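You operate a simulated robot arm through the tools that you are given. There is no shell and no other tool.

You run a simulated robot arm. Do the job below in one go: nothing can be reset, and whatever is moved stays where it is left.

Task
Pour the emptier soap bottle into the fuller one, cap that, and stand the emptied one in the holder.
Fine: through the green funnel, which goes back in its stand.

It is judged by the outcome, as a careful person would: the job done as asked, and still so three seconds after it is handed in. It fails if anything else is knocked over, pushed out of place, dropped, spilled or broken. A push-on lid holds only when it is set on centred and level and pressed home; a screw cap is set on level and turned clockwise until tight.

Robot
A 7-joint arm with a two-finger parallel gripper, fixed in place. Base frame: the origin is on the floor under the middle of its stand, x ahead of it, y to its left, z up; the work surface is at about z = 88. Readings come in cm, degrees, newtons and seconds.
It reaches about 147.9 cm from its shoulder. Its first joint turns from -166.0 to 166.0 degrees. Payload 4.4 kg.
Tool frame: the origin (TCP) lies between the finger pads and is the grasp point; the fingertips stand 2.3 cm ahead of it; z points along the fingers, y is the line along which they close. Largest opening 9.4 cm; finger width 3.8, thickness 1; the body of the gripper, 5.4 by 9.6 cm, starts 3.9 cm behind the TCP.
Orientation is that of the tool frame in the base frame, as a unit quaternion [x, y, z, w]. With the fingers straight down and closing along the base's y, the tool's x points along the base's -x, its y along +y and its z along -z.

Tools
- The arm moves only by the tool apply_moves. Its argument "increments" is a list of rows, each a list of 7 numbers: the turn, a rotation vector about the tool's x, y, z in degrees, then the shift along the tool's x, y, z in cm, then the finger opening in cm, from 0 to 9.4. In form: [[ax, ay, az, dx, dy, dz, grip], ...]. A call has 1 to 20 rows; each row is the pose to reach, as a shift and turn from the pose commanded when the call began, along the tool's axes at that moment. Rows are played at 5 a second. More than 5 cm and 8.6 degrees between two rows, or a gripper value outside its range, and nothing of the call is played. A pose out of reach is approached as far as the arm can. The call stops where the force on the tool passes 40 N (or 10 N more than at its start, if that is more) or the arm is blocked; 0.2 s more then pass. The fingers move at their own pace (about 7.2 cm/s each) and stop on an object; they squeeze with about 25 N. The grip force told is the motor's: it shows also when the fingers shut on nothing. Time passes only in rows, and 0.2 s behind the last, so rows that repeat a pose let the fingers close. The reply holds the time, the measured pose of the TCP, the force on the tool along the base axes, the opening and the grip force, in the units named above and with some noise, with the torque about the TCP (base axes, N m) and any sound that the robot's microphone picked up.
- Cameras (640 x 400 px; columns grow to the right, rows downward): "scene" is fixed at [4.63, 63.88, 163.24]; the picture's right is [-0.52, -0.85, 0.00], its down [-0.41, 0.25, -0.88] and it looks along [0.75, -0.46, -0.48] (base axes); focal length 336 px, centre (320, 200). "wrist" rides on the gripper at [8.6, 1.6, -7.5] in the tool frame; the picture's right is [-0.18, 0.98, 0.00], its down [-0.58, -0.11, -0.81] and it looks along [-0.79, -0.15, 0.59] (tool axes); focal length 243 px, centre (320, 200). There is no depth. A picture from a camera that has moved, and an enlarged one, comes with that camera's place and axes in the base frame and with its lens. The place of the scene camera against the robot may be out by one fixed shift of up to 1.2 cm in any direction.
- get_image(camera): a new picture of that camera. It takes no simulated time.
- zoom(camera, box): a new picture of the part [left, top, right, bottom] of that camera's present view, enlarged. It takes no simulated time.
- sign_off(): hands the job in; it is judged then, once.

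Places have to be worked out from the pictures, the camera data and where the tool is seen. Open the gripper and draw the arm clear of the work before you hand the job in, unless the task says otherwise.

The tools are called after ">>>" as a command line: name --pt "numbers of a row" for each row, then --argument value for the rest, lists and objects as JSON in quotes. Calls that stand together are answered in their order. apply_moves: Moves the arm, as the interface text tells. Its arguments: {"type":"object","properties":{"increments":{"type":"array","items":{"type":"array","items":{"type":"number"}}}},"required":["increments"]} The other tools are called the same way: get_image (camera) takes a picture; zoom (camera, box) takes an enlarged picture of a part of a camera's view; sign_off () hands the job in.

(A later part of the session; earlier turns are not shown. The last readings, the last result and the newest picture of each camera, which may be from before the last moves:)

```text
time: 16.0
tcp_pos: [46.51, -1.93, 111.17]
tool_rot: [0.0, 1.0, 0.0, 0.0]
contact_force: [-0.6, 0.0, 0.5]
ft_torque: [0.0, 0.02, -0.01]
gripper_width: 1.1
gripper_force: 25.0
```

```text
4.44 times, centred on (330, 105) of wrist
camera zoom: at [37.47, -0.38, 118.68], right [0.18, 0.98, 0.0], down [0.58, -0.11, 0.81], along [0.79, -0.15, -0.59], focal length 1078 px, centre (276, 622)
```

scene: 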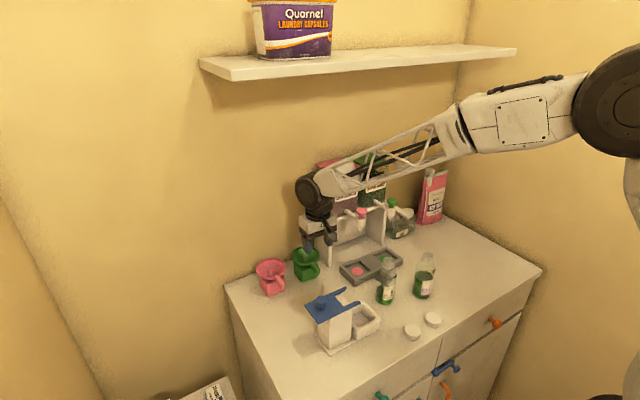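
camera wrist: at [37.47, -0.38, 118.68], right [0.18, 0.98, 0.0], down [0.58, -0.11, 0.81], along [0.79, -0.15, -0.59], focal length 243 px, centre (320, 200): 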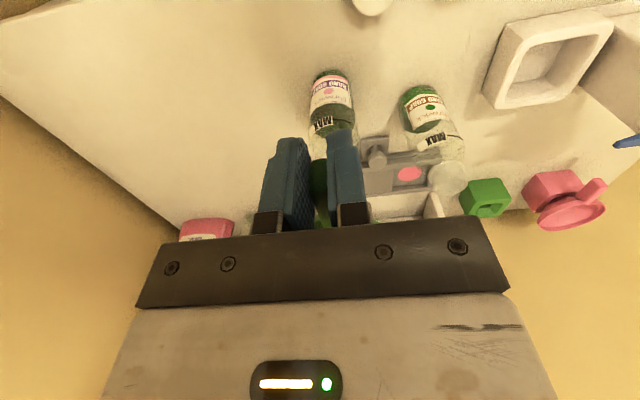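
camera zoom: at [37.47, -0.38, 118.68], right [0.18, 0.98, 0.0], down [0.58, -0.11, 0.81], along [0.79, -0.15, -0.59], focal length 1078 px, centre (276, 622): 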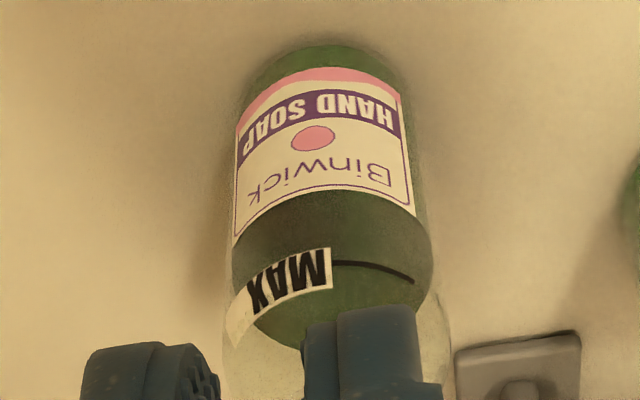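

Stem and mouth are aligned within about 0.2 cm. I'll lower gently, first about 3.3 cm, checking forces.

>>> apply_moves --pt "0 0 0 -0.1 -0.1 0.7 0.5" --pt "0 0 0 -0.1 -0.1 1.3 0.5" --pt "0 0 0 -0.1 -0.1 1.9 0.5" --pt "0 0 0 -0.1 -0.1 2.6 0.5" --pt "0 0 0 -0.1 -0.1 3.3 0.5"

>>> zoom --camera "scene" --box '[410, 225, 455, 265]'

```text
time: 17.2
tcp_pos: [46.48, -1.93, 107.93]
tool_rot: [0.0, 1.0, 0.0, 0.0]
contact_force: [0.2, 0.6, -0.7]
ft_torque: [0.01, 0.0, 0.0]
gripper_width: 1.13
gripper_force: 24.8
```

```text
10.00 times, centred on (432, 245) of scene
camera zoom: at [4.63, 63.88, 163.24], right [-0.52, -0.85, 0.0], down [-0.41, 0.25, -0.88], along [0.75, -0.46, -0.48], focal length 3356 px, centre (-805, -250)
```

zoom: 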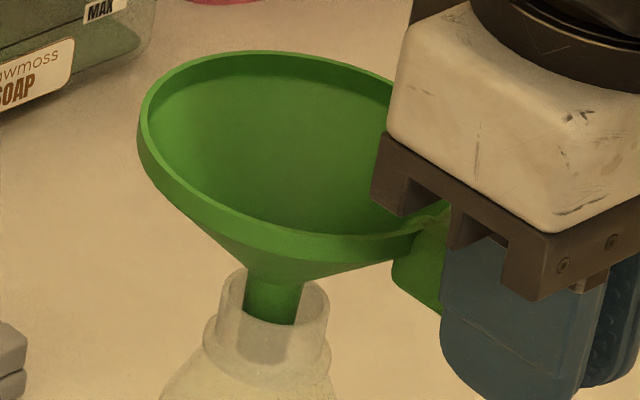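

The stem has entered the neck without contact force. Continuing down in small steps toward seating.

>>> apply_moves --pt "0 0 0 0 0 0.4 0.5" --pt "0 0 0 0 0 0.8 0.5" --pt "0 0 0 0 0 1.2 0.5" --pt "0 0 0 0 0 1.5 0.5"

>>> zoom --camera "scene" --box '[410, 230, 455, 270]'

```text
time: 18.2
tcp_pos: [46.32, -1.88, 106.57]
tool_rot: [0.0, 1.0, 0.0, 0.0]
contact_force: [-1.3, -0.6, 11.0]
ft_torque: [-0.01, -0.78, -0.05]
gripper_width: 1.12
gripper_force: 25.4
```

```text
10.00 times, centred on (432, 250) of scene
camera zoom: at [4.63, 63.88, 163.24], right [-0.52, -0.85, 0.0], down [-0.41, 0.25, -0.88], along [0.75, -0.46, -0.48], focal length 3356 px, centre (-805, -300)
```

zoom: 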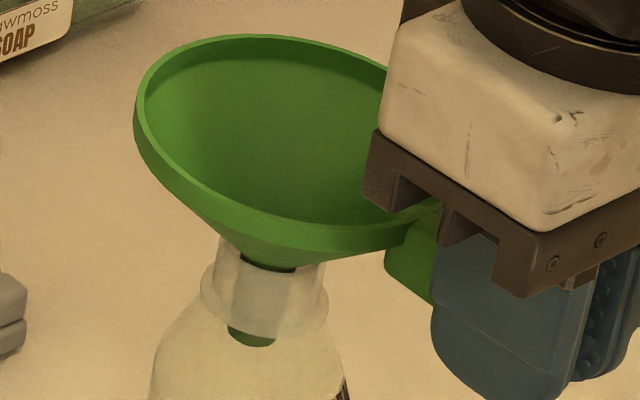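

The cone is now seated on the neck (11 N upward at z 106.57). I'll ease off slightly and open the fingers.

>>> apply_moves --pt "0 0 0 0 0 -0.2 0.5" --pt "0 0 0 0 0 -0.2 0.5" --pt "0 0 0 0 0 -0.2 1.5" --pt "0 0 0 0 0 -0.2 2.5" --pt "0 0 0 0 0 -0.2 4" --pt "0 0 0 0 0 -0.2 4"

>>> zoom --camera "scene" --box '[400, 220, 470, 310]'

>>> get_image --camera "wrist"

```text
time: 19.6
tcp_pos: [46.42, -1.85, 106.61]
tool_rot: [0.0, 1.0, 0.001, 0.0]
contact_force: [0.0, -1.0, -0.2]
ft_torque: [-0.03, 0.02, -0.01]
gripper_width: 3.99
gripper_force: 0.0
```

```text
4.44 times, centred on (435, 265) of scene
camera zoom: at [4.63, 63.88, 163.24], right [-0.52, -0.85, 0.0], down [-0.41, 0.25, -0.88], along [0.75, -0.46, -0.48], focal length 1492 px, centre (-191, -89)
```

zoom: 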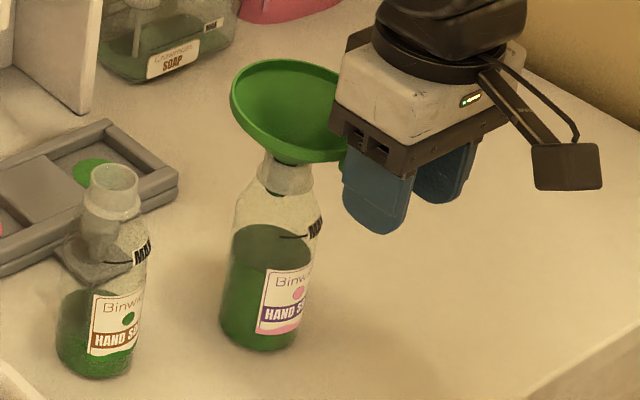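

```text
taken
camera wrist: at [37.57, -0.46, 114.18], right [0.18, 0.98, 0.0], down [0.58, -0.11, 0.81], along [0.79, -0.15, -0.59], focal length 243 px, centre (320, 200)
```

wrist: 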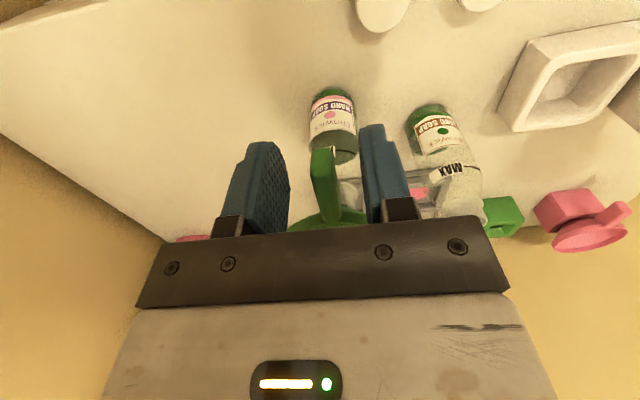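

The funnel rests on F on its own. I'll rise straight up clear of the handle and look.

>>> apply_moves --pt "0 0 0 0 0 -2 4" --pt "0 0 0 0 0 -5 4" --pt "0 0 0 3 0 -9 4" --pt "0 0 0 7 0 -12 4" --pt "0 0 0 7 0 -12 4"

>>> zoom --camera "scene" --box '[370, 210, 470, 310]'

>>> get_image --camera "wrist"

```text
time: 20.8
tcp_pos: [39.29, -1.92, 118.67]
tool_rot: [0.0, 1.0, -0.001, 0.0]
contact_force: [0.4, -0.6, -0.2]
ft_torque: [-0.02, -0.02, -0.04]
gripper_width: 4.0
gripper_force: 0.2
```

```text
4.00 times, centred on (420, 260) of scene
camera zoom: at [4.63, 63.88, 163.24], right [-0.52, -0.85, 0.0], down [-0.41, 0.25, -0.88], along [0.75, -0.46, -0.48], focal length 1342 px, centre (-80, -40)
```

zoom: 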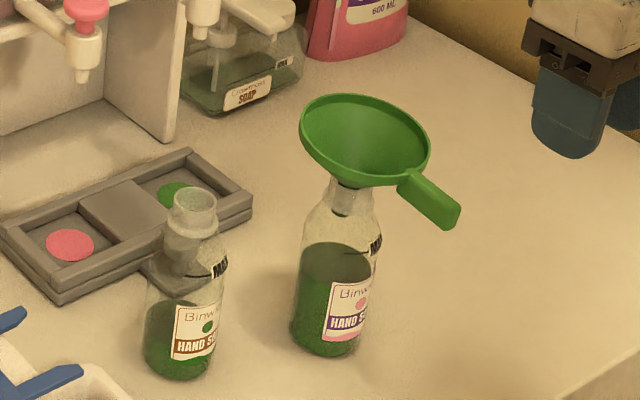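

```text
taken
camera wrist: at [30.5, -0.48, 126.16], right [0.18, 0.98, 0.0], down [0.58, -0.11, 0.81], along [0.79, -0.15, -0.59], focal length 243 px, centre (320, 200)
```

wrist: 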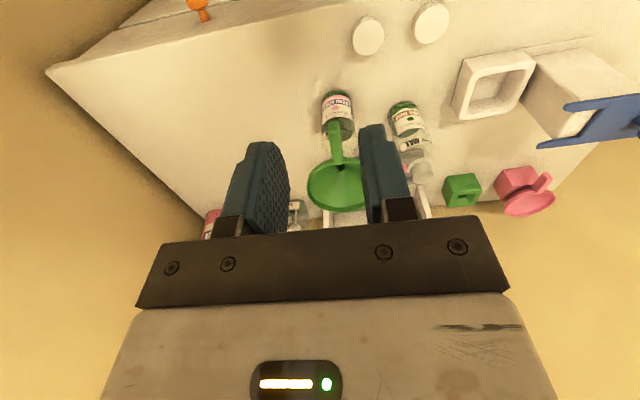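

The funnel seems to droop a little to its handle side. I'll enlarge to judge the tilt.

>>> zoom --camera "scene" --box '[405, 225, 455, 270]'

>>> zoom --camera "wrist" --box '[290, 80, 440, 220]'

```text
8.89 times, centred on (430, 248) of scene
camera zoom: at [4.63, 63.88, 163.24], right [-0.52, -0.85, 0.0], down [-0.41, 0.25, -0.88], along [0.75, -0.46, -0.48], focal length 2983 px, centre (-658, -222)
```

zoom: 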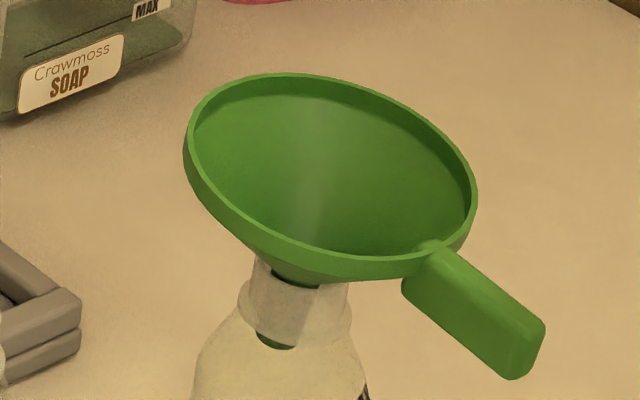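

```text
2.86 times, centred on (365, 150) of wrist
camera zoom: at [30.5, -0.48, 126.16], right [0.18, 0.98, 0.0], down [0.58, -0.11, 0.81], along [0.79, -0.15, -0.59], focal length 693 px, centre (191, 343)
```

zoom: 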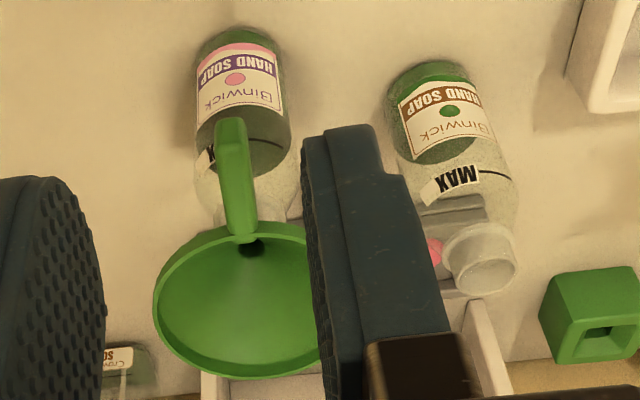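

The funnel leans only about 6° and is stable, so it will do. Now I turn the gripper to a forward-slanting pose (57° from vertical) in line with the emptier bottle E at y≈9.2.

>>> apply_moves --pt "0 -7 0 -0.3 1.4 0.8 5" --pt "0 -14 0 -0.6 2.8 1.6 6" --pt "0 -21 0 -0.9 4.2 2.4 7.5" --pt "0 -28 0 -1.2 5.6 3.2 7.5" --pt "0 -35 0 -1.5 7 4 7.5" --pt "0 -42 0 -1.8 8.4 4.8 7.5" --pt "0 -49 0 -2.2 9.8 5.6 7.5" --pt "0 -57 0 -2.7 11.1 6.5 7.5" --pt "0 -57 0 -2.7 11.1 6.5 7.5"

>>> get_image --camera "wrist"

>>> get_image --camera "scene"

```text
time: 22.8
tcp_pos: [42.05, 9.15, 112.18]
tool_rot: [0.0, 0.878, 0.0, 0.478]
contact_force: [-0.1, -0.5, 0.3]
ft_torque: [-0.01, 0.01, 0.03]
gripper_width: 7.51
gripper_force: 0.1
```

```text
taken
camera wrist: at [30.98, 10.64, 109.06], right [0.1, 0.98, 0.15], down [-0.36, -0.11, 0.93], along [0.93, -0.15, 0.34], focal length 243 px, centre (320, 200)
```

wrist: 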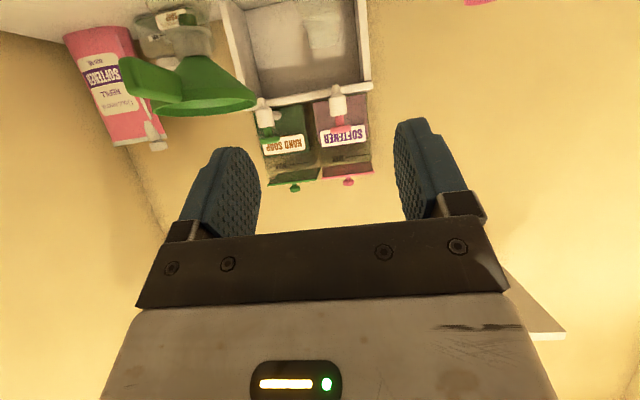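

```text
taken
```

scene: 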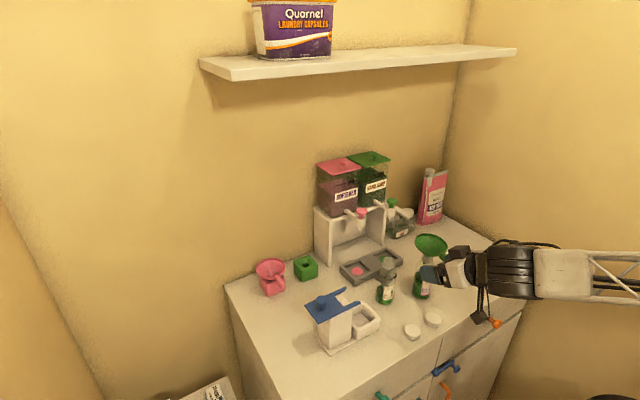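

Before gripping E I'll rehearse the pouring roll here in free air (turn about the base x axis by up to 138°, top toward −y) to make sure the wrist can do it.

>>> apply_moves --pt "-4.6 0 7.1 0 0 0 7.5" --pt "-9.2 0 14.2 0 0 0 7.5" --pt "-13.9 0 21.4 0 0 0 7.5" --pt "-18.5 0 28.5 0 0 0 7.5" --pt "-23.1 0 35.6 0 0 0 7.5" --pt "-27.8 0 42.8 0 0 0 7.5" --pt "-32.4 0 49.9 0 0 0 7.5" --pt "-37 0 57 0 0 0 7.5" --pt "-41.7 0 64.2 0 0 0 7.5" --pt "-46.3 0 71.3 0 0 0 7.5" --pt "-50.9 0 78.4 0 0 0 7.5" --pt "-55.5 0 85.5 0 0 0 7.5" --pt "-60.2 0 92.7 0 0 0 7.5" --pt "-64.8 0 99.8 0 0 0 7.5" --pt "-69.4 0 106.9 0 0 0 7.5" --pt "-74.1 0 114.1 0 0 0 7.5" --pt "-74.1 0 114.1 0 0 0 7.5"

>>> get_image --camera "scene"

```text
time: 26.4
tcp_pos: [42.2, 9.15, 112.27]
tool_rot: [0.443, 0.328, 0.815, 0.178]
contact_force: [-0.3, 0.5, 0.1]
ft_torque: [-0.02, -0.01, 0.01]
gripper_width: 7.49
gripper_force: 0.0
```

```text
taken
```

scene: 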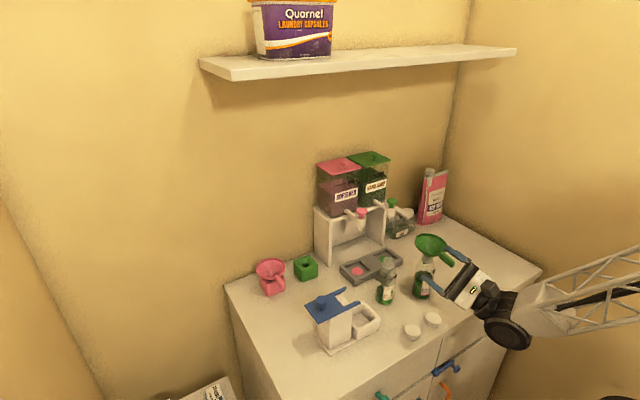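

The full roll works cleanly. Rolling back to the upright gripping pose.

>>> apply_moves --pt "4.6 0 -7.1 0 0 0 7.5" --pt "9.2 0 -14.2 0 0 0 7.5" --pt "13.9 0 -21.4 0 0 0 7.5" --pt "18.5 0 -28.5 0 0 0 7.5" --pt "23.1 0 -35.6 0 0 0 7.5" --pt "27.8 0 -42.8 0 0 0 7.5" --pt "32.4 0 -49.9 0 0 0 7.5" --pt "37 0 -57 0 0 0 7.5" --pt "41.7 0 -64.2 0 0 0 7.5" --pt "46.3 0 -71.3 0 0 0 7.5" --pt "50.9 0 -78.4 0 0 0 7.5" --pt "55.5 0 -85.5 0 0 0 7.5" --pt "60.2 0 -92.7 0 0 0 7.5" --pt "64.8 0 -99.8 0 0 0 7.5" --pt "69.4 0 -106.9 0 0 0 7.5" --pt "74.1 0 -114.1 0 0 0 7.5" --pt "74.1 0 -114.1 0 0 0 7.5"

```text
time: 30.0
tcp_pos: [42.13, 9.09, 112.2]
tool_rot: [0.0, 0.879, -0.001, 0.477]
contact_force: [0.1, 0.0, 1.1]
ft_torque: [0.02, -0.03, 0.01]
gripper_width: 7.51
gripper_force: 0.0
```

Now to a standoff in front of E, in line with the final approach.

>>> apply_moves --pt "0 0 0 1.6 0 3 7.5" --pt "0 0 0 3.2 0.05 6 7.5" --pt "0 0 0 4.1 0.1 8.4 7.5" --pt "0 0 0 4.1 0.1 8.4 7.5"

>>> get_image --camera "wrist"

>>> zoom --camera "scene" --box '[350, 220, 510, 340]'

```text
time: 31.0
tcp_pos: [47.07, 9.28, 104.25]
tool_rot: [0.0, 0.879, 0.0, 0.477]
contact_force: [0.3, 0.0, 0.2]
ft_torque: [-0.01, -0.01, 0.03]
gripper_width: 7.54
gripper_force: 0.0
```

```text
taken
camera wrist: at [35.87, 10.68, 101.02], right [0.1, 0.98, 0.15], down [-0.36, -0.11, 0.93], along [0.93, -0.15, 0.34], focal length 243 px, centre (320, 200)
```

wrist: 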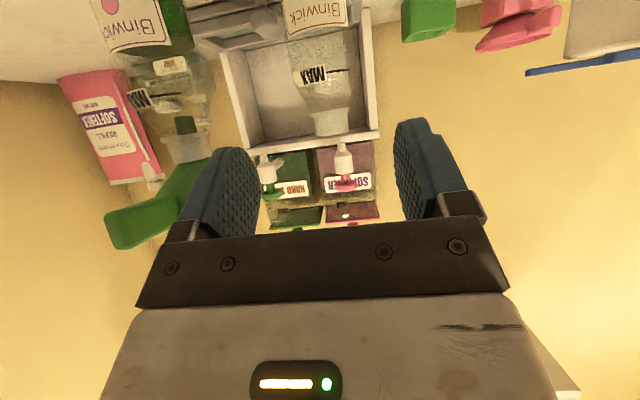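

```text
3.33 times, centred on (430, 280) of scene
camera zoom: at [4.63, 63.88, 163.24], right [-0.52, -0.85, 0.0], down [-0.41, 0.25, -0.88], along [0.75, -0.46, -0.48], focal length 1119 px, centre (-47, -67)
```

zoom: 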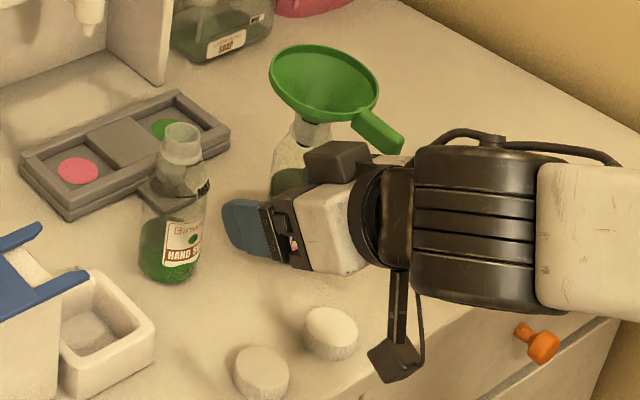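

E's neck is in line (y≈9.35). Approaching along the fingers' direction so that they straddle E's body at about z 97.

>>> apply_moves --pt "0 0 0 0 0.07 3 7.5" --pt "0 0 0 0 0.07 6 7.5" --pt "0 0 0 0 0.07 9 7.5" --pt "0 0 0 0 0.07 11.8 7.5" --pt "0 0 0 0 0.07 11.8 7.5"

>>> get_image --camera "wrist"

>>> zoom --camera "scene" --box '[350, 220, 480, 340]'

```text
time: 32.2
tcp_pos: [56.85, 9.25, 97.77]
tool_rot: [0.0, 0.879, 0.0, 0.477]
contact_force: [0.0, -0.9, 0.1]
ft_torque: [0.01, -0.02, 0.0]
gripper_width: 7.5
gripper_force: 0.0
```

```text
taken
camera wrist: at [45.7, 10.77, 94.62], right [0.1, 0.98, 0.15], down [-0.36, -0.11, 0.93], along [0.93, -0.15, 0.34], focal length 243 px, centre (320, 200)
```

wrist: 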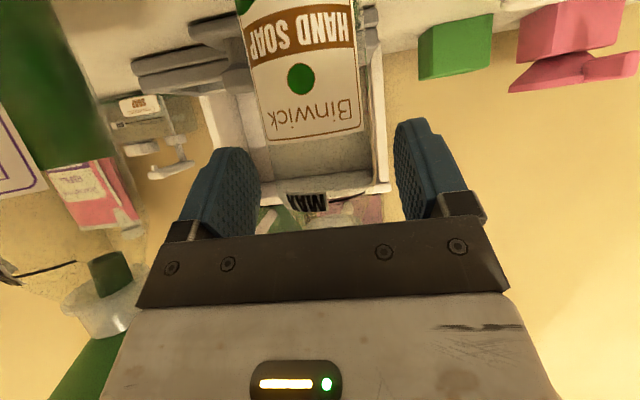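

```text
3.33 times, centred on (415, 280) of scene
camera zoom: at [4.63, 63.88, 163.24], right [-0.52, -0.85, 0.0], down [-0.41, 0.25, -0.88], along [0.75, -0.46, -0.48], focal length 1119 px, centre (3, -67)
```

zoom: 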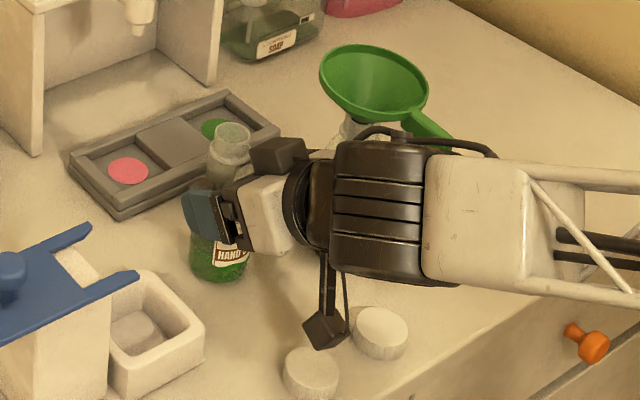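

E's axis is at y≈9.0, so I shift 0.25 cm and close on the body.

>>> apply_moves --pt "0 0 0 0 -0.25 0 7.5" --pt "0 0 0 0 -0.25 0 6" --pt "0 0 0 0 -0.25 0 5" --pt "0 0 0 0 -0.25 0 4" --pt "0 0 0 0 -0.25 0 4" --pt "0 0 0 0 -0.25 0 4"

>>> get_image --camera "wrist"

```text
time: 33.6
tcp_pos: [56.81, 8.9, 97.81]
tool_rot: [0.001, 0.879, 0.0, 0.477]
contact_force: [-1.1, -0.4, 0.1]
ft_torque: [0.0, 0.02, 0.03]
gripper_width: 5.35
gripper_force: 25.0
```

```text
taken
camera wrist: at [45.67, 10.5, 94.65], right [0.1, 0.98, 0.15], down [-0.36, -0.11, 0.93], along [0.93, -0.15, 0.34], focal length 243 px, centre (320, 200)
```

wrist: 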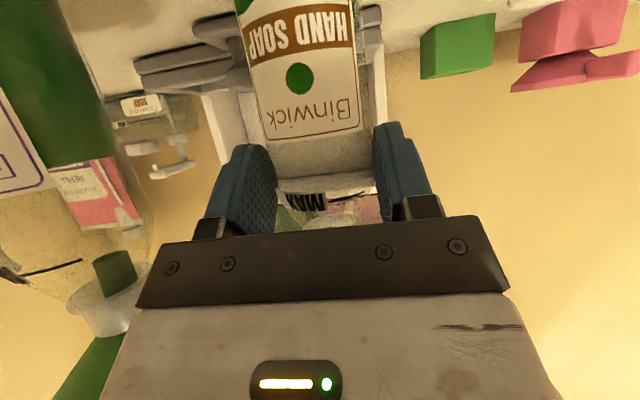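

E is gripped firmly (5.35 cm wide). Lifting it straight up to about z 114 at the hand.

>>> apply_moves --pt "0 0 0 -0.84 0 -0.54 4" --pt "0 0 0 -2.1 0 -1.36 4" --pt "0 0 0 -4.2 0 -2.72 4" --pt "0 0 0 -7.55 0 -4.9 4" --pt "0 0 0 -10.9 0 -7.08 4" --pt "0 0 0 -13.59 0 -8.82 4" --pt "0 0 0 -13.59 0 -8.82 4"

>>> get_image --camera "wrist"

>>> zoom --camera "scene" --box '[350, 180, 480, 300]'

```text
time: 35.2
tcp_pos: [56.9, 9.07, 113.87]
tool_rot: [-0.001, 0.878, 0.0, 0.478]
contact_force: [0.4, 0.9, -0.6]
ft_torque: [0.02, 0.02, 0.0]
gripper_width: 5.35
gripper_force: 24.8
```

```text
taken
camera wrist: at [45.71, 10.55, 110.83], right [0.1, 0.98, 0.15], down [-0.36, -0.11, 0.93], along [0.93, -0.15, 0.34], focal length 243 px, centre (320, 200)
```

wrist: 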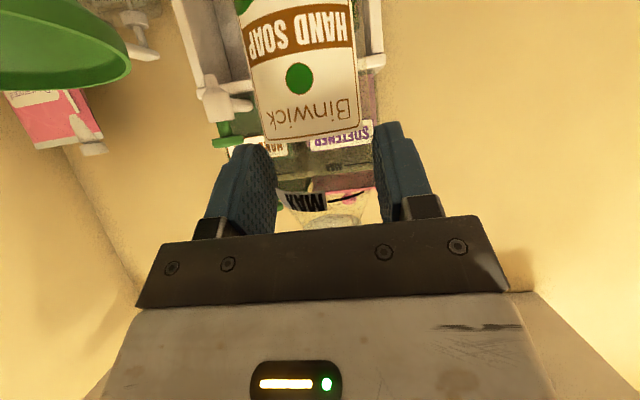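

```text
3.33 times, centred on (415, 240) of scene
camera zoom: at [4.63, 63.88, 163.24], right [-0.52, -0.85, 0.0], down [-0.41, 0.25, -0.88], along [0.75, -0.46, -0.48], focal length 1119 px, centre (3, 67)
```

zoom: 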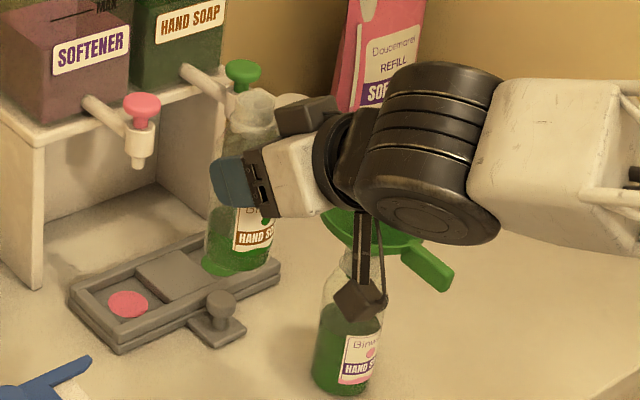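

E is up and upright. Now I tilt it to 60° (no flow expected yet) while bringing its mouth over the funnel, staying high.

>>> apply_moves --pt "-4.1 0 6.3 0.28 -0.59 -0.43 4" --pt "-8.2 0 12.6 0.56 -1.18 -0.87 4" --pt "-12.3 0 18.9 0.85 -1.76 -1.3 4" --pt "-16.4 0 25.2 1.13 -2.35 -1.74 4" --pt "-20.4 0 31.4 1.41 -2.94 -2.17 4" --pt "-24.5 0 37.7 1.7 -3.53 -2.61 4" --pt "-28.6 0 44 1.98 -4.11 -3.05 4" --pt "-32.7 0 50.3 2.26 -4.7 -3.48 4" --pt "-32.7 0 50.3 2.26 -4.7 -3.48 4"

>>> zoom --camera "scene" --box '[360, 180, 490, 300]'

>>> get_image --camera "wrist"

```text
time: 37.2
tcp_pos: [52.73, 4.27, 113.91]
tool_rot: [0.238, 0.761, 0.44, 0.413]
contact_force: [0.1, 0.7, -1.4]
ft_torque: [0.03, 0.0, 0.0]
gripper_width: 5.38
gripper_force: 25.1
out of reach, approached as far as the arm can: row 2, 3
```

```text
3.33 times, centred on (425, 240) of scene
camera zoom: at [4.63, 63.88, 163.24], right [-0.52, -0.85, 0.0], down [-0.41, 0.25, -0.88], along [0.75, -0.46, -0.48], focal length 1119 px, centre (-30, 67)
```

zoom: 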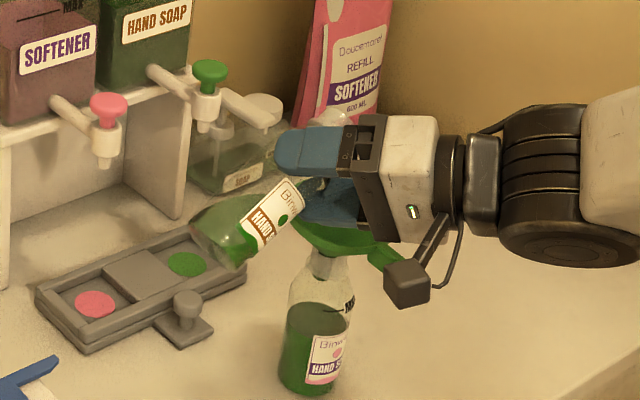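

```text
taken
camera wrist: at [41.51, 7.77, 113.82], right [0.1, 0.36, 0.93], down [-0.36, -0.86, 0.37], along [0.93, -0.37, 0.04], focal length 243 px, centre (320, 200)
```

wrist: 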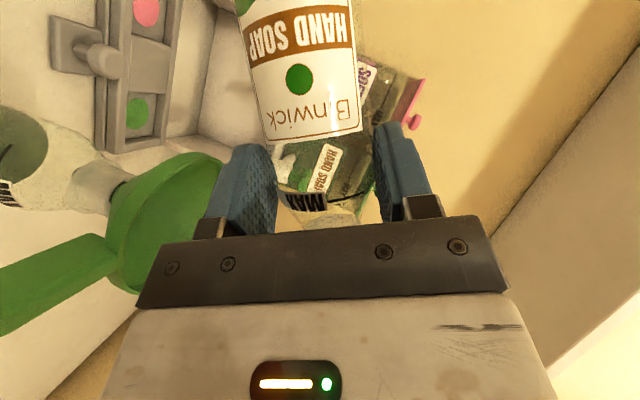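

Mouth should now be above the funnel at about (53.9, −1.2, 115.5). I'll enlarge to verify before tilting further.

>>> zoom --camera "scene" --box '[410, 200, 470, 270]'

>>> zoom --camera "wrist" --box '[100, 120, 420, 240]'

```text
5.71 times, centred on (440, 235) of scene
camera zoom: at [4.63, 63.88, 163.24], right [-0.52, -0.85, 0.0], down [-0.41, 0.25, -0.88], along [0.75, -0.46, -0.48], focal length 1918 px, centre (-366, 0)
```

zoom: 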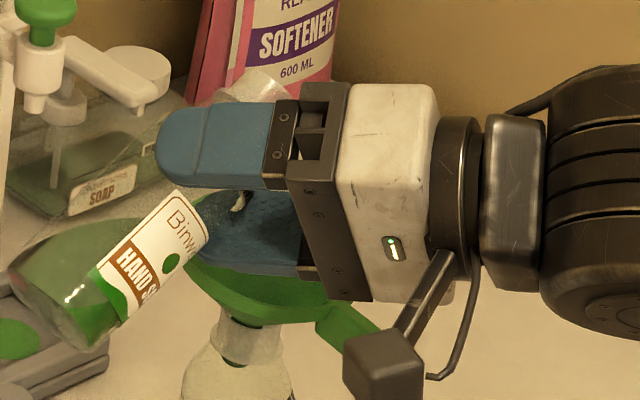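

```text
2.00 times, centred on (260, 180) of wrist
camera zoom: at [41.51, 7.77, 113.82], right [0.1, 0.36, 0.93], down [-0.36, -0.86, 0.37], along [0.93, -0.37, 0.04], focal length 485 px, centre (440, 240)
```

zoom: 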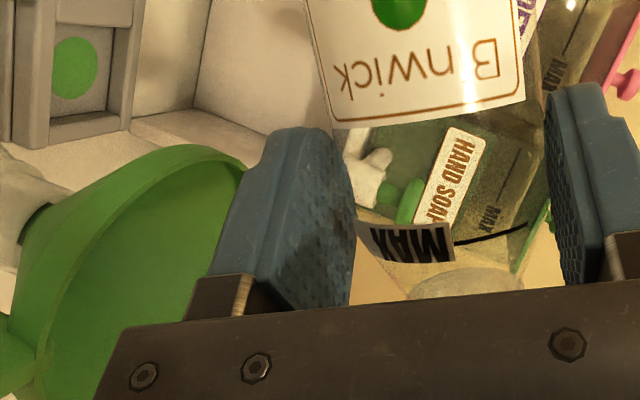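

Geometry looks right; continuing the tilt slowly from 60° to 75° and watching for flow.

>>> apply_moves --pt "-1.6 0 2.5 0.05 0.035 0.03 4" --pt "-3.3 0 5 0.1 0.07 0.07 4" --pt "-4.9 0 7.5 0.15 0.1 0.1 4" --pt "-6.5 0 10.1 0.2 0.14 0.13 4" --pt "-8.2 0 12.6 0.25 0.175 0.165 4" --pt "-8.2 0 12.6 0.25 0.175 0.165 4" --pt "-8.2 0 12.6 0.25 0.175 0.165 4"

>>> zoom --camera "scene" --box '[370, 190, 480, 300]'

>>> get_image --camera "wrist"

```text
time: 38.8
tcp_pos: [52.79, 4.6, 113.84]
tool_rot: [0.29, 0.697, 0.535, 0.379]
contact_force: [-0.3, 0.5, -0.4]
ft_torque: [-0.03, 0.02, -0.07]
gripper_width: 5.4
gripper_force: 24.6
```

```text
3.64 times, centred on (425, 245) of scene
camera zoom: at [4.63, 63.88, 163.24], right [-0.52, -0.85, 0.0], down [-0.41, 0.25, -0.88], along [0.75, -0.46, -0.48], focal length 1220 px, centre (-62, 36)
```

zoom: 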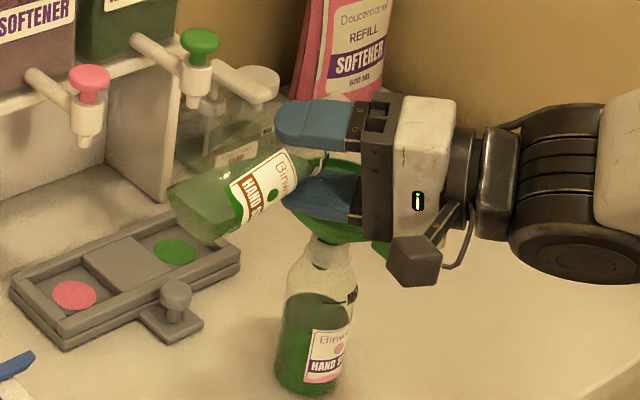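

```text
taken
camera wrist: at [41.55, 8.06, 114.73], right [0.1, 0.1, 0.99], down [-0.36, -0.92, 0.13], along [0.93, -0.37, -0.05], focal length 243 px, centre (320, 200)
```

wrist: 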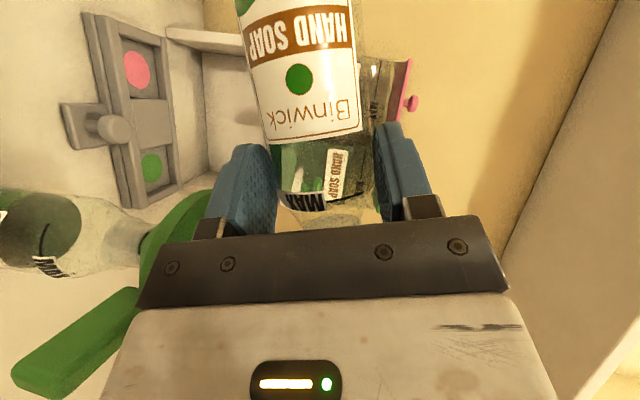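

No flow yet. Tilting on slowly to 90°.

>>> apply_moves --pt "-1.6 0 2.5 0 0 0 4" --pt "-3.3 0 5 0 0 0 4" --pt "-4.9 0 7.5 0 0 0 4" --pt "-4.9 0 7.5 0 0 0 4" --pt "-4.9 0 7.5 0 0 0 4"

>>> zoom --camera "scene" --box '[370, 190, 480, 300]'

```text
time: 40.0
tcp_pos: [52.7, 4.67, 113.91]
tool_rot: [0.319, 0.653, 0.588, 0.355]
contact_force: [0.2, -0.5, -0.7]
ft_torque: [-0.06, -0.01, 0.05]
gripper_width: 5.36
gripper_force: 24.2
```

```text
3.64 times, centred on (425, 245) of scene
camera zoom: at [4.63, 63.88, 163.24], right [-0.52, -0.85, 0.0], down [-0.41, 0.25, -0.88], along [0.75, -0.46, -0.48], focal length 1220 px, centre (-62, 36)
```

zoom: 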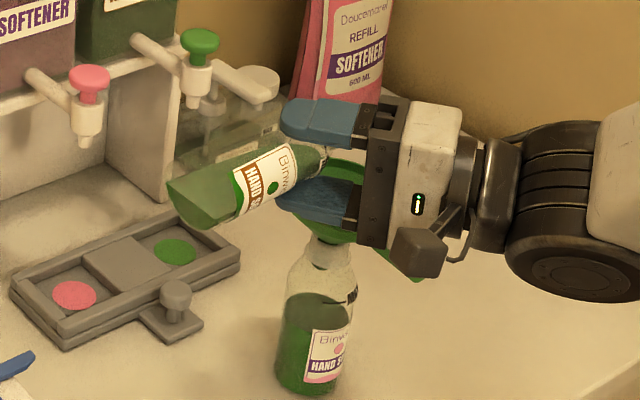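

>>> zoom --camera "scene" --box '[410, 210, 460, 260]'

>>> zoom --camera "wrist" --box '[120, 100, 420, 240]'

```text
8.00 times, centred on (435, 235) of scene
camera zoom: at [4.63, 63.88, 163.24], right [-0.52, -0.85, 0.0], down [-0.41, 0.25, -0.88], along [0.75, -0.46, -0.48], focal length 2685 px, centre (-600, -80)
```

zoom: 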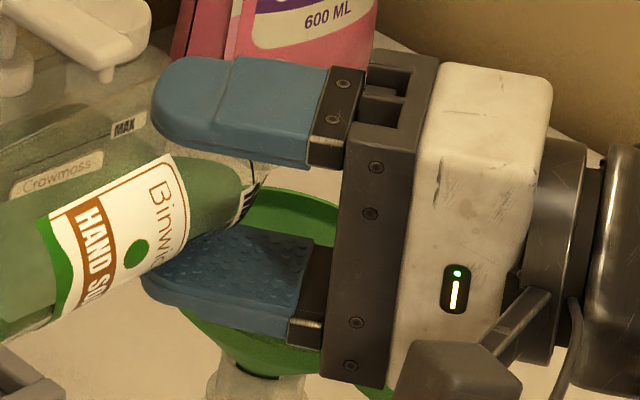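

```text
2.13 times, centred on (270, 170) of wrist
camera zoom: at [41.54, 7.89, 115.26], right [0.1, -0.05, 0.99], down [-0.36, -0.93, -0.01], along [0.93, -0.36, -0.11], focal length 518 px, centre (427, 264)
```

zoom: 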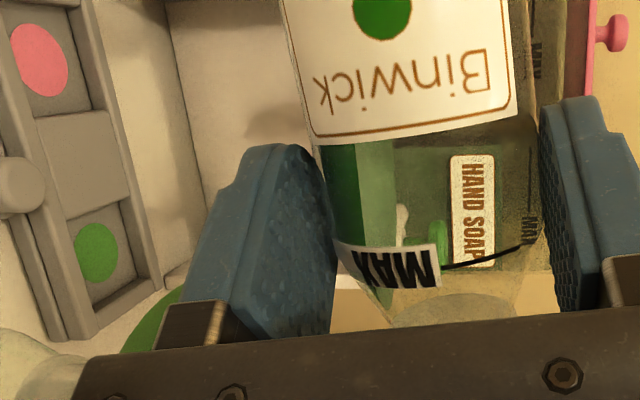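

Liquid is close to the neck. Continuing at 2° per step to 96° with a pause.

>>> apply_moves --pt "-1.1 0 1.7 0 0 0 4" --pt "-2.2 0 3.4 0 0 0 4" --pt "-3.3 0 5 0 0 0 4" --pt "-4.4 0 6.7 0 0 0 4" --pt "-4.4 0 6.7 0 0 0 4" --pt "-4.4 0 6.7 0 0 0 4"

>>> zoom --camera "scene" --box '[400, 200, 470, 300]'

>>> zoom --camera "wrist" --box '[120, 100, 420, 240]'

```text
time: 41.4
tcp_pos: [52.77, 4.76, 114.04]
tool_rot: [0.343, 0.609, 0.633, 0.332]
contact_force: [-0.5, 0.3, -0.9]
ft_torque: [-0.04, 0.01, -0.03]
gripper_width: 5.35
gripper_force: 25.7
```

```text
4.00 times, centred on (435, 250) of scene
camera zoom: at [4.63, 63.88, 163.24], right [-0.52, -0.85, 0.0], down [-0.41, 0.25, -0.88], along [0.75, -0.46, -0.48], focal length 1342 px, centre (-140, 0)
```

zoom: 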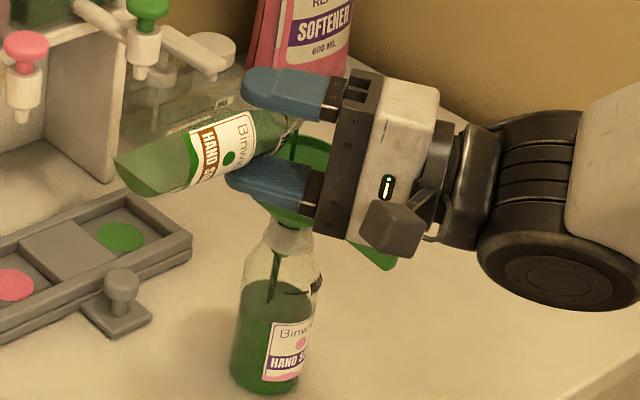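

```text
2.13 times, centred on (270, 170) of wrist
camera zoom: at [41.54, 7.7, 115.74], right [0.1, -0.19, 0.98], down [-0.36, -0.92, -0.14], along [0.93, -0.34, -0.16], focal length 518 px, centre (427, 264)
```

zoom: 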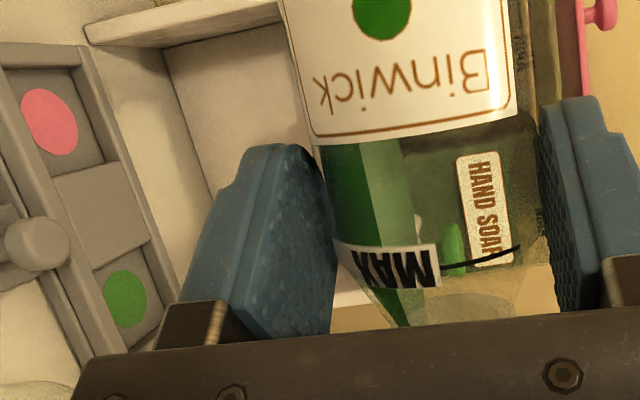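

Flow has begun: a green stream falls into the funnel and runs into F. Zooming to check where the stream lands.

>>> zoom --camera "scene" --box '[415, 220, 455, 255]'

>>> zoom --camera "scene" --box '[410, 250, 450, 300]'

```text
11.43 times, centred on (435, 238) of scene
camera zoom: at [4.63, 63.88, 163.24], right [-0.52, -0.85, 0.0], down [-0.41, 0.25, -0.88], along [0.75, -0.46, -0.48], focal length 3835 px, centre (-994, -229)
```

zoom: 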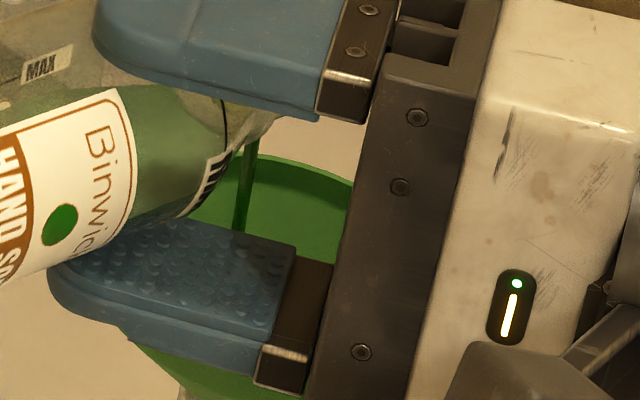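

```text
8.00 times, centred on (430, 275) of scene
camera zoom: at [4.63, 63.88, 163.24], right [-0.52, -0.85, 0.0], down [-0.41, 0.25, -0.88], along [0.75, -0.46, -0.48], focal length 2685 px, centre (-560, -400)
```

zoom: 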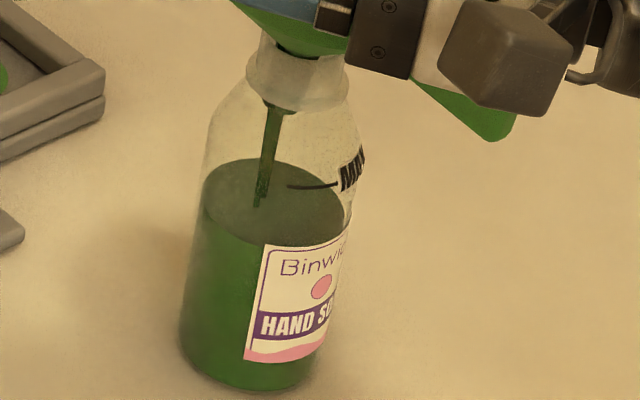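

The stream falls straight inside the bowl and drains into F. I keep the lip in place and tilt slowly on to 105°.

>>> apply_moves --pt "-0.7 0 1.1 -0.06 0.11 -0.04 4" --pt "-1.4 0 2.2 -0.12 0.22 -0.08 4" --pt "-2.1 0 3.3 -0.18 0.32 -0.11 4" --pt "-2.8 0 4.4 -0.24 0.43 -0.15 4" --pt "-3.5 0 5.5 -0.3 0.54 -0.19 4" --pt "-4.2 0 6.5 -0.35 0.65 -0.23 4" --pt "-5 0 7.6 -0.41 0.75 -0.27 4" --pt "-5.7 0 8.7 -0.47 0.86 -0.31 4" --pt "-6.4 0 9.8 -0.53 0.97 -0.34 4" --pt "-7.1 0 10.9 -0.59 1.08 -0.38 4" --pt "-7.1 0 10.9 -0.59 1.08 -0.38 4" --pt "-7.1 0 10.9 -0.59 1.08 -0.38 4"

>>> zoom --camera "scene" --box '[400, 200, 470, 300]'

>>> get_image --camera "wrist"

```text
time: 44.0
tcp_pos: [52.74, 3.89, 115.04]
tool_rot: [0.378, 0.534, 0.698, 0.291]
contact_force: [0.2, -0.3, -1.0]
ft_torque: [-0.02, 0.02, -0.02]
gripper_width: 5.33
gripper_force: 25.1
```

```text
4.00 times, centred on (435, 250) of scene
camera zoom: at [4.63, 63.88, 163.24], right [-0.52, -0.85, 0.0], down [-0.41, 0.25, -0.88], along [0.75, -0.46, -0.48], focal length 1342 px, centre (-140, 0)
```

zoom: 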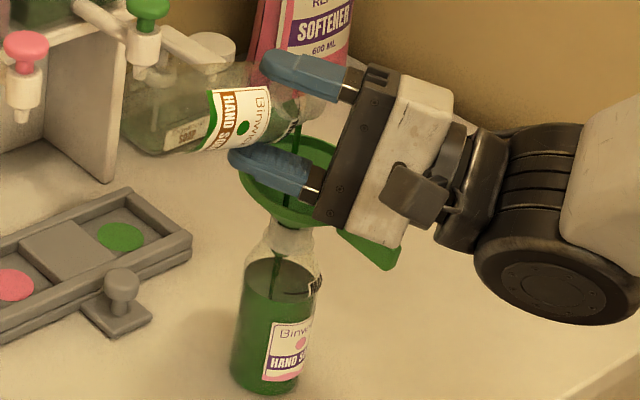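

```text
taken
camera wrist: at [41.53, 6.5, 117.44], right [0.1, -0.4, 0.91], down [-0.36, -0.87, -0.35], along [0.93, -0.29, -0.23], focal length 243 px, centre (320, 200)
```

wrist: 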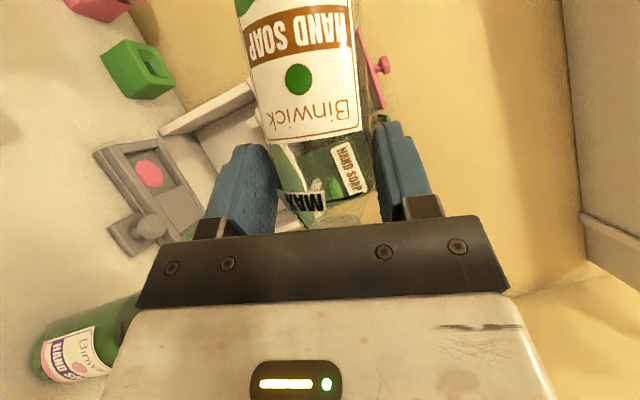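

>>> zoom --camera "scene" --box '[410, 215, 460, 300]'

>>> zoom --camera "wrist" --box '[220, 0, 420, 230]'

```text
4.71 times, centred on (435, 258) of scene
camera zoom: at [4.63, 63.88, 163.24], right [-0.52, -0.85, 0.0], down [-0.41, 0.25, -0.88], along [0.75, -0.46, -0.48], focal length 1579 px, centre (-221, -71)
```

zoom: 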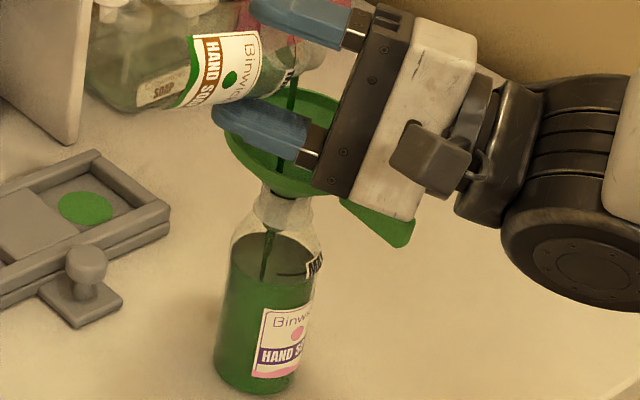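

```text
1.74 times, centred on (320, 115) of wrist
camera zoom: at [41.53, 6.5, 117.44], right [0.1, -0.4, 0.91], down [-0.36, -0.87, -0.35], along [0.93, -0.29, -0.23], focal length 422 px, centre (320, 348)
```

zoom: 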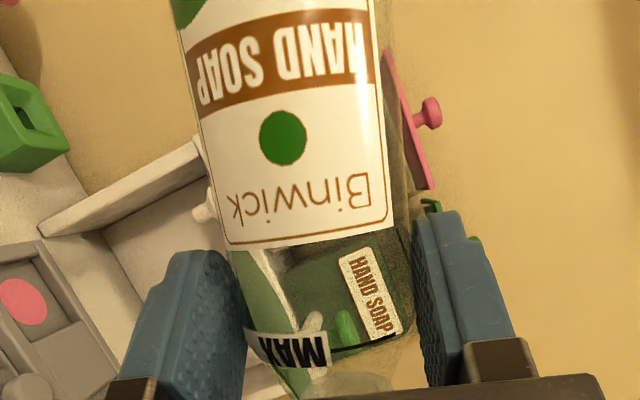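

Everything lands inside. Continuing slowly to 120° while keeping the lip over the bowl.

>>> apply_moves --pt "-0.8 0 1.3 -0.05 0.14 -0.03 4" --pt "-1.6 0 2.5 -0.09 0.29 -0.06 4" --pt "-2.5 0 3.8 -0.14 0.43 -0.09 4" --pt "-3.3 0 5 -0.18 0.57 -0.12 4" --pt "-4.1 0 6.3 -0.23 0.72 -0.15 4" --pt "-4.9 0 7.5 -0.27 0.86 -0.18 4" --pt "-5.7 0 8.8 -0.32 1.0 -0.2 4" --pt "-6.5 0 10.1 -0.36 1.15 -0.23 4" --pt "-7.4 0 11.3 -0.41 1.29 -0.26 4" --pt "-8.2 0 12.6 -0.45 1.44 -0.29 4" --pt "-8.2 0 12.6 -0.45 1.44 -0.29 4" --pt "-8.2 0 12.6 -0.45 1.44 -0.29 4" --pt "-8.2 0 12.6 -0.45 1.44 -0.29 4"

>>> zoom --camera "scene" --box '[400, 200, 480, 300]'

>>> zoom --camera "wrist" --box '[220, 0, 420, 230]'

```text
time: 46.8
tcp_pos: [52.75, 3.04, 116.22]
tool_rot: [0.413, 0.439, 0.762, 0.238]
contact_force: [0.8, -0.7, -0.7]
ft_torque: [0.0, -0.03, 0.02]
gripper_width: 5.38
gripper_force: 24.9
```

```text
4.00 times, centred on (440, 250) of scene
camera zoom: at [4.63, 63.88, 163.24], right [-0.52, -0.85, 0.0], down [-0.41, 0.25, -0.88], along [0.75, -0.46, -0.48], focal length 1342 px, centre (-160, 0)
```

zoom: 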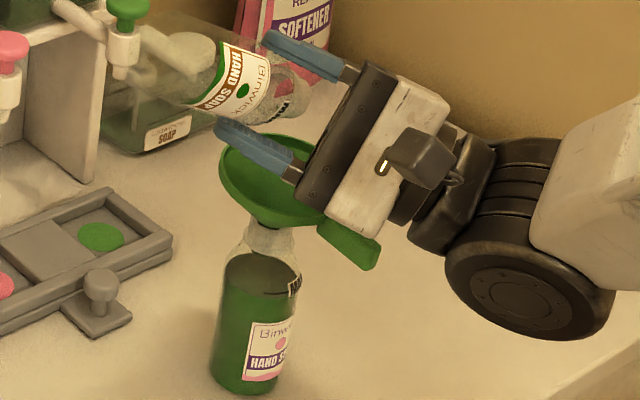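

```text
1.74 times, centred on (320, 115) of wrist
camera zoom: at [41.55, 4.9, 119.29], right [0.1, -0.63, 0.77], down [-0.36, -0.75, -0.56], along [0.93, -0.22, -0.3], focal length 422 px, centre (320, 348)
```

zoom: 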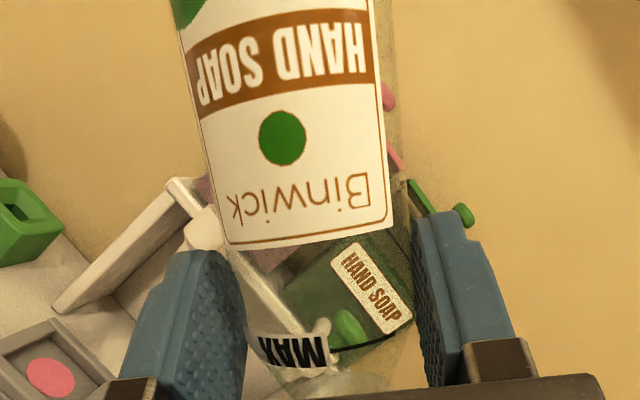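

The stream has stopped and E looks empty, with F just under its MAX line. I'll tip on to 140° briefly to let the last drops out.

>>> apply_moves --pt "-1.8 0 2.8 -0.11 0.3 -0.07 4" --pt "-3.6 0 5.6 -0.21 0.61 -0.14 4" --pt "-5.5 0 8.4 -0.32 0.92 -0.21 4" --pt "-7.3 0 11.2 -0.43 1.22 -0.28 4" --pt "-9.1 0 14 -0.54 1.53 -0.35 4" --pt "-10.9 0 16.8 -0.64 1.83 -0.42 4" --pt "-10.9 0 16.8 -0.64 1.83 -0.42 4" --pt "-10.9 0 16.8 -0.64 1.83 -0.42 4" --pt "-10.9 0 16.8 -0.64 1.83 -0.42 4" --pt "-10.9 0 16.8 -0.64 1.83 -0.42 4" --pt "-10.9 0 16.8 -0.64 1.83 -0.42 4" --pt "-10.9 0 16.8 -0.64 1.83 -0.42 4"

>>> zoom --camera "scene" --box '[400, 200, 480, 300]'

>>> zoom --camera "wrist" --box '[220, 0, 420, 230]'

```text
time: 49.4
tcp_pos: [52.75, 1.48, 117.48]
tool_rot: [0.448, 0.3, 0.827, 0.162]
contact_force: [0.6, 0.2, -0.2]
ft_torque: [0.0, 0.03, 0.01]
gripper_width: 5.37
gripper_force: 25.1
```

```text
4.00 times, centred on (440, 250) of scene
camera zoom: at [4.63, 63.88, 163.24], right [-0.52, -0.85, 0.0], down [-0.41, 0.25, -0.88], along [0.75, -0.46, -0.48], focal length 1342 px, centre (-160, 0)
```

zoom: 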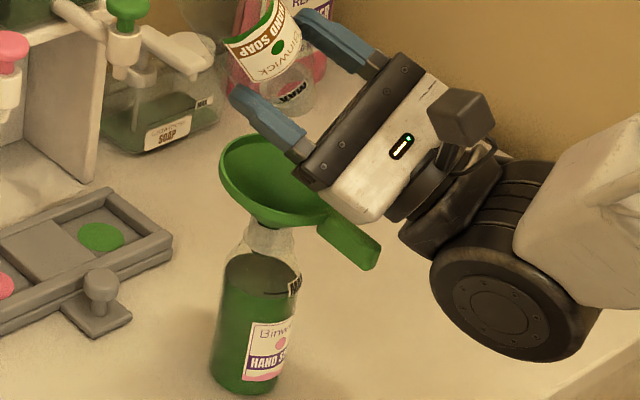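

```text
1.74 times, centred on (320, 115) of wrist
camera zoom: at [41.52, 2.17, 120.97], right [0.1, -0.85, 0.51], down [-0.36, -0.51, -0.78], along [0.93, -0.11, -0.36], focal length 422 px, centre (320, 348)
```

zoom: 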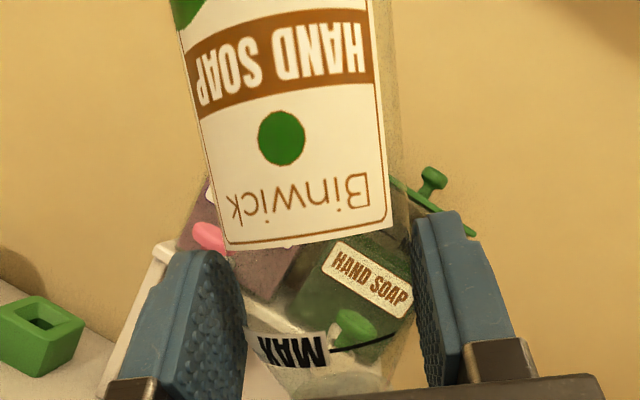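

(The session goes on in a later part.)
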